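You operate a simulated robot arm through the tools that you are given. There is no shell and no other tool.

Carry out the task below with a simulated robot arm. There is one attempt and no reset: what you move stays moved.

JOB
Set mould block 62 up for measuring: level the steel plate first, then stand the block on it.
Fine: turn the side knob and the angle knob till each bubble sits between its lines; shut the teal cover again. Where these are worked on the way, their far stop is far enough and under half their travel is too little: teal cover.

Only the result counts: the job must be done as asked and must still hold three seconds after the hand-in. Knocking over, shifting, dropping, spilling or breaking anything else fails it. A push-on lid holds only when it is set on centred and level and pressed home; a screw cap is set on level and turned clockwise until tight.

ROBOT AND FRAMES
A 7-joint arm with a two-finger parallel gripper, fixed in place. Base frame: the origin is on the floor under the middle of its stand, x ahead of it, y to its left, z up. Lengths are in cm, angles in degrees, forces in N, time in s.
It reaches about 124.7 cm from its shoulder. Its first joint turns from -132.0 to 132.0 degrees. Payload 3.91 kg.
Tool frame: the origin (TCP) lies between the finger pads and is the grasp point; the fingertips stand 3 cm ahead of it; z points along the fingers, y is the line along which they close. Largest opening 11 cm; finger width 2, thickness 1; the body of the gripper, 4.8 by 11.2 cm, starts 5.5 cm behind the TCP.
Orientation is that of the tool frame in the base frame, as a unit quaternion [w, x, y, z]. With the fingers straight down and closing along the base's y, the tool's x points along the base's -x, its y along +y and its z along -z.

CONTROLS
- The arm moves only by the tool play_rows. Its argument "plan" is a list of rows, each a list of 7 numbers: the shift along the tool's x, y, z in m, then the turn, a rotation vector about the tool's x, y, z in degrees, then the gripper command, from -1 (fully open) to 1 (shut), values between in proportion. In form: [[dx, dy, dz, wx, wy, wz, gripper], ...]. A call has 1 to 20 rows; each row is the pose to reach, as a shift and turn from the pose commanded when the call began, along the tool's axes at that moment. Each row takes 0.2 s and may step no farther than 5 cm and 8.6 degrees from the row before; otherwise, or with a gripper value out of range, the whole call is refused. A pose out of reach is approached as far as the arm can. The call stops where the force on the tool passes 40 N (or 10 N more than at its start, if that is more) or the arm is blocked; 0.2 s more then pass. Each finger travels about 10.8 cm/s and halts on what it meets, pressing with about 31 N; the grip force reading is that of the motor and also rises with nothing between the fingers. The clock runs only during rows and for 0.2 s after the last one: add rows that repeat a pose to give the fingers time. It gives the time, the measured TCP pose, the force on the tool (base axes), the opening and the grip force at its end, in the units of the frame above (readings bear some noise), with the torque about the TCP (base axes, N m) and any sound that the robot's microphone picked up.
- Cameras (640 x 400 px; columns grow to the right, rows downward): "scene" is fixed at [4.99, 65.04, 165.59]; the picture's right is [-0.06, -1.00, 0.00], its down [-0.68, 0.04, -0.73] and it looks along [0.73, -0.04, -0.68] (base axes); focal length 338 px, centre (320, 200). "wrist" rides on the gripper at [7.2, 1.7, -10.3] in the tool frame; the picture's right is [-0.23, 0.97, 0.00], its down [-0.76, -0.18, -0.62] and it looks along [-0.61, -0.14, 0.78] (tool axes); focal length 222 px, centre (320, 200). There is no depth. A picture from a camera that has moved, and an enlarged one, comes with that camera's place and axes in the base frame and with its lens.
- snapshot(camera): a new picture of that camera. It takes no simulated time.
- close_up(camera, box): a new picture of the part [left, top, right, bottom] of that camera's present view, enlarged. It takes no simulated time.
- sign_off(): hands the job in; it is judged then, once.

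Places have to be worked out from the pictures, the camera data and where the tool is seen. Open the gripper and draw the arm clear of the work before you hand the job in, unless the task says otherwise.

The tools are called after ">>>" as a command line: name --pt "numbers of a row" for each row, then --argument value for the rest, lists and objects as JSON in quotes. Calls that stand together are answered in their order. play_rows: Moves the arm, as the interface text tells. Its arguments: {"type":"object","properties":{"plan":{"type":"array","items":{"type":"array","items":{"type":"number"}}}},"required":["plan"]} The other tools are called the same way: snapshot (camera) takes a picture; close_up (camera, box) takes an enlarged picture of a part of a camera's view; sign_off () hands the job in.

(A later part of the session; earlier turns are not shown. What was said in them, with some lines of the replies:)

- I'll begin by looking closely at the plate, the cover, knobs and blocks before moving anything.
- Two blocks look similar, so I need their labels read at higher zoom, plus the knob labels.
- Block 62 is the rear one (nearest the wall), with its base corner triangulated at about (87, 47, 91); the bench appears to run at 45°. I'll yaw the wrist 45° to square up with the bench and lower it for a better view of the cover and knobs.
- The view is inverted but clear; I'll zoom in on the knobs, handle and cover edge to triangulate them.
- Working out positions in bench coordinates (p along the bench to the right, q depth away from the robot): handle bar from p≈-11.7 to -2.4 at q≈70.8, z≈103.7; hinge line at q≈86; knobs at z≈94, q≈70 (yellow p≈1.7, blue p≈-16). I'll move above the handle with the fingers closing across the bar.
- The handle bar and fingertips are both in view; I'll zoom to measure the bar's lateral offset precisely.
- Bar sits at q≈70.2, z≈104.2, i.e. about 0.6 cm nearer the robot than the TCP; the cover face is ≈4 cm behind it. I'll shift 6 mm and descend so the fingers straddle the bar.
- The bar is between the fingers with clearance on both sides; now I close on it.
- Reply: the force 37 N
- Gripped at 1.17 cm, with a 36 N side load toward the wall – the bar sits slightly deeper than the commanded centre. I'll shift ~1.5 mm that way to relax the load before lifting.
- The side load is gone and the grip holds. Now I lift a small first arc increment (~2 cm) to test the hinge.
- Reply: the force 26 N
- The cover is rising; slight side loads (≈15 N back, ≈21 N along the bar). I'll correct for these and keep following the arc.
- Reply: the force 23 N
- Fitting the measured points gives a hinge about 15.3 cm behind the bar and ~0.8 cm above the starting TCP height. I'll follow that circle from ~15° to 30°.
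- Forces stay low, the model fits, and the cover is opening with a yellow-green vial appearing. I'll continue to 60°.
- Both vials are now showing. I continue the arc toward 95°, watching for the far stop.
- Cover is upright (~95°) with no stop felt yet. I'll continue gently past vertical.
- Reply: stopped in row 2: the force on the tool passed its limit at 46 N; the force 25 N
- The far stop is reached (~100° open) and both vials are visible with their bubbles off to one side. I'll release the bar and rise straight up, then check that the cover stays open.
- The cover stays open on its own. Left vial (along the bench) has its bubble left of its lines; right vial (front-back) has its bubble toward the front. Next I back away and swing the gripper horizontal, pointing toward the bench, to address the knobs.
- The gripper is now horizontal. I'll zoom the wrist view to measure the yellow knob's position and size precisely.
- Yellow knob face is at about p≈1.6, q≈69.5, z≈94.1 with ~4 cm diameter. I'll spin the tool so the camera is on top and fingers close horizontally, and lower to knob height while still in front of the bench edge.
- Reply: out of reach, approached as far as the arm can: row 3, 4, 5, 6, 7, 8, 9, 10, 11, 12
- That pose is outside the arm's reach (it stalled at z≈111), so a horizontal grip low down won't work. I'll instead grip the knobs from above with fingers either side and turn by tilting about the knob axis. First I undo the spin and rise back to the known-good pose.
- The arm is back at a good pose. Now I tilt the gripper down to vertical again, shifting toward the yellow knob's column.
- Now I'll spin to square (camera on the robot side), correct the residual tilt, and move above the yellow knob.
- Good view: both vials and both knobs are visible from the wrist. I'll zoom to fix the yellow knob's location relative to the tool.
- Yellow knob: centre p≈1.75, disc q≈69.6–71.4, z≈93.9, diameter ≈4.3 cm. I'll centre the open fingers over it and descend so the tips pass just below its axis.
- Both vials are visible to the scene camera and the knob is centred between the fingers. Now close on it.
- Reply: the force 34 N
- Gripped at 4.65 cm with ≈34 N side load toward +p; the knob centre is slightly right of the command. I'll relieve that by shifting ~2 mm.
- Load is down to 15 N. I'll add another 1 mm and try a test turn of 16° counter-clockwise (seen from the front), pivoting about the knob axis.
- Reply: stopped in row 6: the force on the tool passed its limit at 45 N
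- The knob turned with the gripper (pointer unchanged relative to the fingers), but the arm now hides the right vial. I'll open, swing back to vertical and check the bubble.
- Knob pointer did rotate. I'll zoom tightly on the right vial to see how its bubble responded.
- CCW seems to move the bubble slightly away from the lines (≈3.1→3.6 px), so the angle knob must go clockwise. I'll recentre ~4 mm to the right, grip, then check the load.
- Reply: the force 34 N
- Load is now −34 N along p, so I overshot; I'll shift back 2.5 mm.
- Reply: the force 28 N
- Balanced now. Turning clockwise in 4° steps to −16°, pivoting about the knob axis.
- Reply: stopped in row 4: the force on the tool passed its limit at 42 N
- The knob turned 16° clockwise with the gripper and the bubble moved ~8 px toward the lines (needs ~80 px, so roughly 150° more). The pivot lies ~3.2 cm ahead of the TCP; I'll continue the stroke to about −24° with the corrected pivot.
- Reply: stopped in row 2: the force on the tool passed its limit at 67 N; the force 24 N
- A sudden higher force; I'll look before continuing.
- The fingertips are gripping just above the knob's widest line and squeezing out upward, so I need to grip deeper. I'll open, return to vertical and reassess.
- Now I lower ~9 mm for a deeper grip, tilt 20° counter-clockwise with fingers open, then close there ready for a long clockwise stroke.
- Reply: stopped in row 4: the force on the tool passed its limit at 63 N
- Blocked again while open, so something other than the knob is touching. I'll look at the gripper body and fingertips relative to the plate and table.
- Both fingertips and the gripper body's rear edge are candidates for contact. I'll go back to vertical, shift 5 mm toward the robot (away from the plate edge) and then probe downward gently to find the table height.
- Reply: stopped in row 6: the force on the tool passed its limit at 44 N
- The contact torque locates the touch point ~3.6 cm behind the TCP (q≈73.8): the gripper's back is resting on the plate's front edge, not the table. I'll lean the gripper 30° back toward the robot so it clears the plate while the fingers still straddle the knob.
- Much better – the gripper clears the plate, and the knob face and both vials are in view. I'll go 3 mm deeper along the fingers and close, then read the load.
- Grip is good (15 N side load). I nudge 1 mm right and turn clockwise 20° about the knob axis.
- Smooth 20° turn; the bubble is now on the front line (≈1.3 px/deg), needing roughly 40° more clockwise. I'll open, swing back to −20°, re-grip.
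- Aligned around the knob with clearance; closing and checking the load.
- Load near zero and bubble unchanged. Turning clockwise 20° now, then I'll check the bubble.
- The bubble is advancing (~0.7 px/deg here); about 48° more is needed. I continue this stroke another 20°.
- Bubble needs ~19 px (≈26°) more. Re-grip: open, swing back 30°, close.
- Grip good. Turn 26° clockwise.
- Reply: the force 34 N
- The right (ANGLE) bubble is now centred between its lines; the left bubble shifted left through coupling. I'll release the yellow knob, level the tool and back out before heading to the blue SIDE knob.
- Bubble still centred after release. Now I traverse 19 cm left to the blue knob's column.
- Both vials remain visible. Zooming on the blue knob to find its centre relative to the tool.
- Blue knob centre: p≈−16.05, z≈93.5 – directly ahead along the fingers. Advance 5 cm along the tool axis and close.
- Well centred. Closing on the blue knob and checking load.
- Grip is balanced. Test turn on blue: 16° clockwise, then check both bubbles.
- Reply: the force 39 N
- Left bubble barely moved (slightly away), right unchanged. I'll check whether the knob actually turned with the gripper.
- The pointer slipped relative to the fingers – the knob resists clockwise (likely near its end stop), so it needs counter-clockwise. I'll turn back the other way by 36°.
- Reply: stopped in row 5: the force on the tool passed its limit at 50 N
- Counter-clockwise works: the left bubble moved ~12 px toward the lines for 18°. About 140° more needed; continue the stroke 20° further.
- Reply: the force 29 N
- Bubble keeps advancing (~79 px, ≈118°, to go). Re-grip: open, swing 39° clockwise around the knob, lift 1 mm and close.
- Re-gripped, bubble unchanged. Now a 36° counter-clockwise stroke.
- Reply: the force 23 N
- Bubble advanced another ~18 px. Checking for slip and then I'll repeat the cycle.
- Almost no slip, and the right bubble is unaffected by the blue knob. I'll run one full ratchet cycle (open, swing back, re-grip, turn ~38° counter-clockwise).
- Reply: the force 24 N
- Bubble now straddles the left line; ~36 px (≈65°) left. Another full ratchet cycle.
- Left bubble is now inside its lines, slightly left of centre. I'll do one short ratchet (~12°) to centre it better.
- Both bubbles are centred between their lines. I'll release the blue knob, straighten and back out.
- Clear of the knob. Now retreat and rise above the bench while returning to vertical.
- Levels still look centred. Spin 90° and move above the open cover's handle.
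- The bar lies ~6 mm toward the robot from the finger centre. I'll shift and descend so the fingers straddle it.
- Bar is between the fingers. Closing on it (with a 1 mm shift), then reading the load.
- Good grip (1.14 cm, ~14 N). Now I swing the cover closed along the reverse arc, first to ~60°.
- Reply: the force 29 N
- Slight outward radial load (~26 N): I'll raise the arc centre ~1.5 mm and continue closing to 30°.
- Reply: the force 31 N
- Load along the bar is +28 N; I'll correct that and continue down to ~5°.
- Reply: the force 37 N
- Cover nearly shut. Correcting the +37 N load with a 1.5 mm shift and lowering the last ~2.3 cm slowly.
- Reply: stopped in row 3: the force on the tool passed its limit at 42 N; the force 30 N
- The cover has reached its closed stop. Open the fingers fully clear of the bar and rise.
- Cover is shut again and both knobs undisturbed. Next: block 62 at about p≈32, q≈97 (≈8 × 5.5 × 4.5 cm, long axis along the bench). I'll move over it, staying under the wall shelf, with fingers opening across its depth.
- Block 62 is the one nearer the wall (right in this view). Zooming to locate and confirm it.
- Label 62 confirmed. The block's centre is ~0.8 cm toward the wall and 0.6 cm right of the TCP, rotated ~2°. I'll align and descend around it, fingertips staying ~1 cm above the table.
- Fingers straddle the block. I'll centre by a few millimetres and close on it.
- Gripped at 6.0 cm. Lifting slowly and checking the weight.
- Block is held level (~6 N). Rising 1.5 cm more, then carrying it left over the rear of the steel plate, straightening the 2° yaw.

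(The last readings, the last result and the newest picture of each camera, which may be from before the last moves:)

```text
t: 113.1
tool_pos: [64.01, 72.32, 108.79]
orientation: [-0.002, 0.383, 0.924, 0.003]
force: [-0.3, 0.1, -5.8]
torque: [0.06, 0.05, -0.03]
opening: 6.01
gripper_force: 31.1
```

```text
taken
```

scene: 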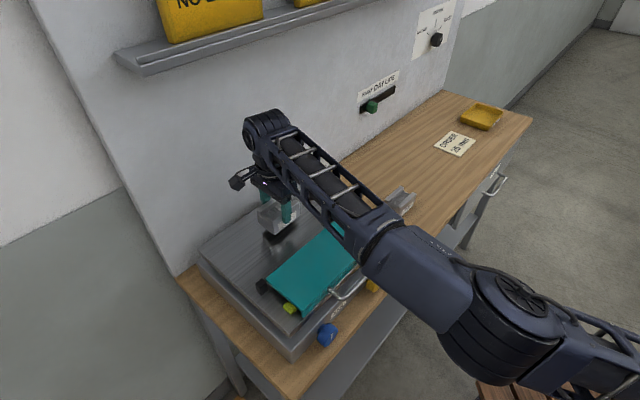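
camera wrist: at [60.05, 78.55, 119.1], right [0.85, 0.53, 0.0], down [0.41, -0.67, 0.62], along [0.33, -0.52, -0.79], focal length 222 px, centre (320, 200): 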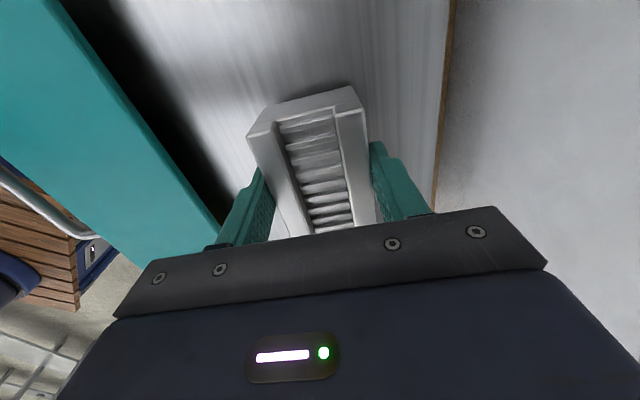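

Block is above the rear plate (p≈−6, q≈96). Lowering gently toward contact.

>>> play_rows --pt "0 0 0.006 0 0 0 0.6" --pt "0 0 0.012 0 0 0 0.6" --pt "0 0 0.018 0 0 0 0.6" --pt "0 0 0.021 0 0 0 0.6" --pt "0 0 0.021 0 0 0 0.6"

>>> close_up --camera "scene" --box '[220, 160, 340, 260]'

```text
t: 114.3
tool_pos: [64.05, 72.32, 106.68]
orientation: [-0.001, 0.383, 0.924, 0.003]
force: [-0.5, -0.1, -1.4]
torque: [-0.18, 0.04, -0.06]
opening: 6.0
gripper_force: 30.6
```

```text
4.00 times, centred on (280, 210) of scene
camera zoom: at [4.99, 65.04, 165.59], right [-0.06, -1.0, 0.0], down [-0.68, 0.04, -0.73], along [0.73, -0.04, -0.68], focal length 1352 px, centre (480, 160)
```

zoom: 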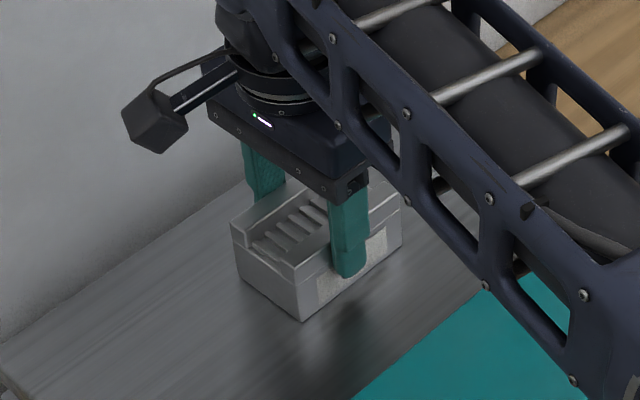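

Weight is starting to be supported (−5.8 → −1.4 N): first contact. Lowering another 2 mm.

>>> play_rows --pt "0 0 0.001 0 0 0 0.6" --pt "0 0 0.002 0 0 0 0.6" --pt "0 0 0.002 0 0 0 0.6"

>>> close_up --camera "scene" --box '[220, 160, 340, 260]'

```text
t: 115.1
tool_pos: [63.99, 72.26, 106.69]
orientation: [-0.002, 0.383, 0.924, 0.005]
force: [4.8, 9.6, 20.3]
torque: [-0.34, 0.07, 0.04]
opening: 5.96
gripper_force: 30.9
```

```text
4.00 times, centred on (280, 210) of scene
camera zoom: at [4.99, 65.04, 165.59], right [-0.06, -1.0, 0.0], down [-0.68, 0.04, -0.73], along [0.73, -0.04, -0.68], focal length 1352 px, centre (480, 160)
```

zoom: 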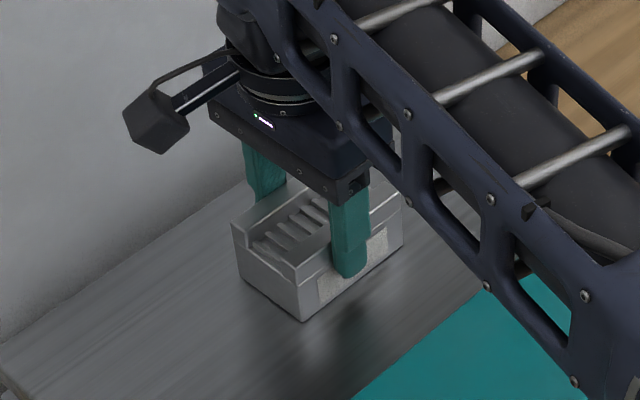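

Firm contact (20 N). Relieve slightly, open the fingers and rise straight up a little.

>>> play_rows --pt "0 0 -0.001 0 0 0 0.6" --pt "0 0 -0.0015 0 0 0 0.6" --pt "0 0 -0.0015 0 0 0 0" --pt "0 0 -0.0015 0 0 0 -0.3" --pt "0 0 -0.0015 0 0 0 -0.5" --pt "0 0 -0.0015 0 0 0 -0.5" --pt "0 0 -0.02 0 0 0 -0.5" --pt "0 0 -0.045 0 0 0 -0.5" --pt "0 0 -0.07 0 0 0 -0.5" --pt "0 0 -0.07 0 0 0 -0.5"

>>> snapshot --camera "wrist"

>>> close_up --camera "scene" --box '[200, 150, 400, 310]'

```text
t: 117.3
tool_pos: [64.1, 72.07, 113.64]
orientation: [-0.001, 0.383, 0.924, 0.003]
force: [-0.5, -0.6, -0.2]
torque: [-0.01, -0.01, 0.0]
opening: 8.26
gripper_force: 0.0
```

```text
taken
camera wrist: at [60.09, 78.39, 123.98], right [0.85, 0.53, 0.0], down [0.41, -0.67, 0.62], along [0.33, -0.52, -0.79], focal length 222 px, centre (320, 200)
```

wrist: 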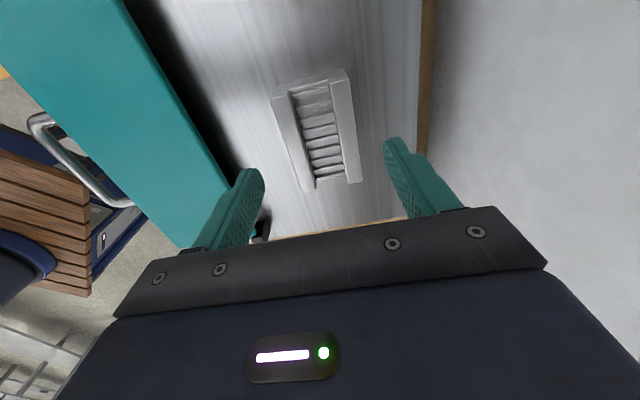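

```text
2.50 times, centred on (300, 230) of scene
camera zoom: at [4.99, 65.04, 165.59], right [-0.06, -1.0, 0.0], down [-0.68, 0.04, -0.73], along [0.73, -0.04, -0.68], focal length 845 px, centre (370, 125)
```

zoom: 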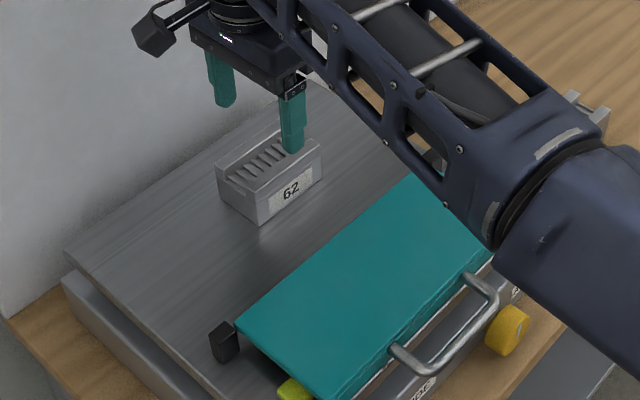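

Block 62 stands upright on the plate behind the closed cover. Withdrawing the arm toward the robot and up, clear of the work.

>>> play_rows --pt "0 -0.04 0 0 0 0 -0.5" --pt "0 -0.08 0 0 0 0 -0.5" --pt "0 -0.12 -0.01 0 0 0 -0.5" --pt "0 -0.16 -0.03 0 0 0 -0.5" --pt "0 -0.2 -0.06 0 0 0 -0.5" --pt "0 -0.24 -0.09 0 0 0 -0.5" --pt "-0.01 -0.28 -0.12 0 0 0 -0.5" --pt "-0.03 -0.32 -0.14 0 0 0 -0.5" --pt "-0.05 -0.355 -0.16 0 0 0 -0.5" --pt "-0.08 -0.38 -0.18 0 0 0 -0.5" --pt "-0.11 -0.4 -0.2 0 0 0 -0.5" --pt "-0.14 -0.42 -0.22 0 0 0 -0.5" --pt "-0.14 -0.42 -0.22 0 0 0 -0.5"

>>> snapshot --camera "scene"

>>> close_up --camera "scene" --box '[180, 150, 420, 350]'

```text
refused: row 7 steps farther than a row can; nothing moved
```

```text
taken
```

scene: 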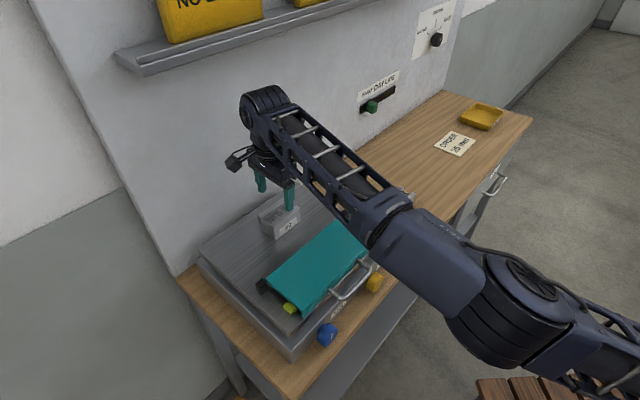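

```text
2.00 times, centred on (300, 250) of scene
camera zoom: at [4.99, 65.04, 165.59], right [-0.06, -1.0, 0.0], down [-0.68, 0.04, -0.73], along [0.73, -0.04, -0.68], focal length 676 px, centre (360, 100)
```

zoom: 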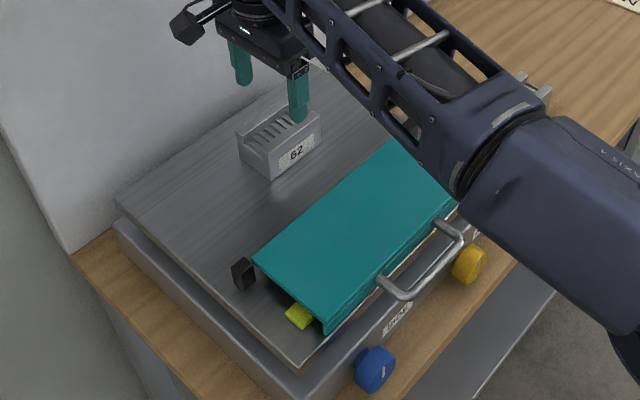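

That call was refused for a step slightly over 5 cm; I'll repeat the withdrawal with smaller steps.

>>> play_rows --pt "0 -0.035 0 0 0 0 -0.5" --pt "0 -0.07 0 0 0 0 -0.5" --pt "0 -0.105 -0.01 0 0 0 -0.5" --pt "0 -0.14 -0.025 0 0 0 -0.5" --pt "0 -0.175 -0.045 0 0 0 -0.5" --pt "0 -0.21 -0.065 0 0 0 -0.5" --pt "-0.01 -0.245 -0.085 0 0 0 -0.5" --pt "-0.02 -0.28 -0.105 0 0 0 -0.5" --pt "-0.035 -0.31 -0.125 0 0 0 -0.5" --pt "-0.05 -0.34 -0.145 0 0 0 -0.5" --pt "-0.07 -0.365 -0.165 0 0 0 -0.5" --pt "-0.09 -0.39 -0.185 0 0 0 -0.5" --pt "-0.115 -0.41 -0.205 0 0 0 -0.5" --pt "-0.14 -0.43 -0.22 0 0 0 -0.5" --pt "-0.14 -0.43 -0.22 0 0 0 -0.5"

>>> snapshot --camera "scene"

>>> close_up --camera "scene" --box '[180, 150, 420, 350]'

```text
t: 120.5
tool_pos: [43.44, 31.84, 135.36]
orientation: [-0.002, 0.382, 0.924, 0.004]
force: [-0.2, -0.7, -0.5]
torque: [-0.02, -0.03, -0.01]
opening: 8.25
gripper_force: 0.0
```

```text
taken
```

scene: 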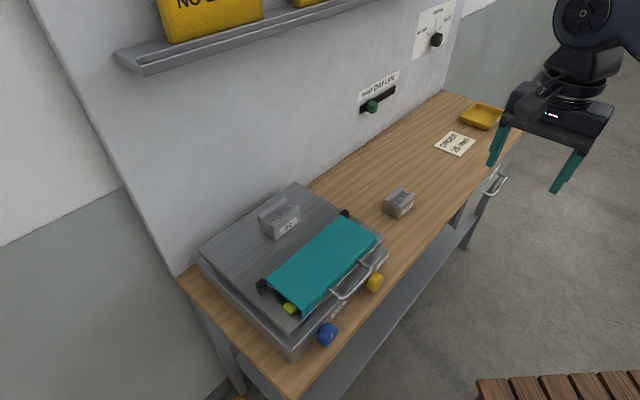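

```text
2.00 times, centred on (300, 250) of scene
camera zoom: at [4.99, 65.04, 165.59], right [-0.06, -1.0, 0.0], down [-0.68, 0.04, -0.73], along [0.73, -0.04, -0.68], focal length 676 px, centre (360, 100)
```

zoom: 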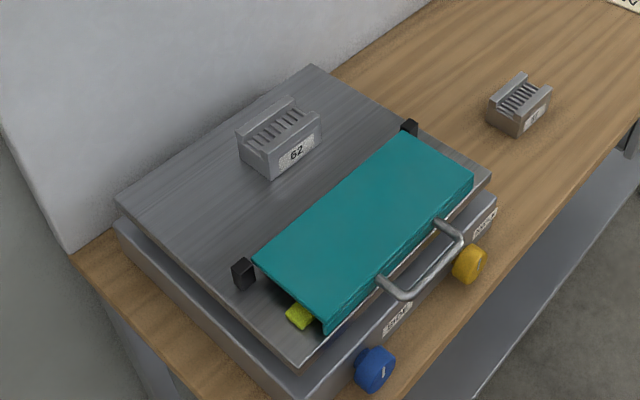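

Final check: cover shut (matches its original position), block 62 upright on the plate, block 57 and the rest untouched, and the arm is clear with the gripper open. Both bubbles were last seen centred. Handing in.

>>> sign_off

```text
The job is handed in.
```

The plate is levelled, the teal cover is shut, and block 62 is standing on the plate behind the cover. I've handed the job in.

- **Level:** I opened the cover to its far stop. I then turned the yellow ANGLE knob clockwise and the blue SIDE knob counter-clockwise until both bubbles sat between their lines. The bubbles were last seen centred just before the cover went down; they can't be seen with it shut.
- **Cover:** I pressed it down until it met its closed stop. It matches its original position in the pictures.
- **Block 62:** I checked its label before picking it up, and it stands upright on the rear of the plate.
- **Contact along the way:** Early on, the gripper pressed against the plate's front edge a few times while I was working out how to hold the yellow knob. This was before the final levelling, and nothing looked moved afterwards.
- **Surroundings:** Block 57 and the other items in view look unmoved. The arm is clear of the bench with the gripper open.
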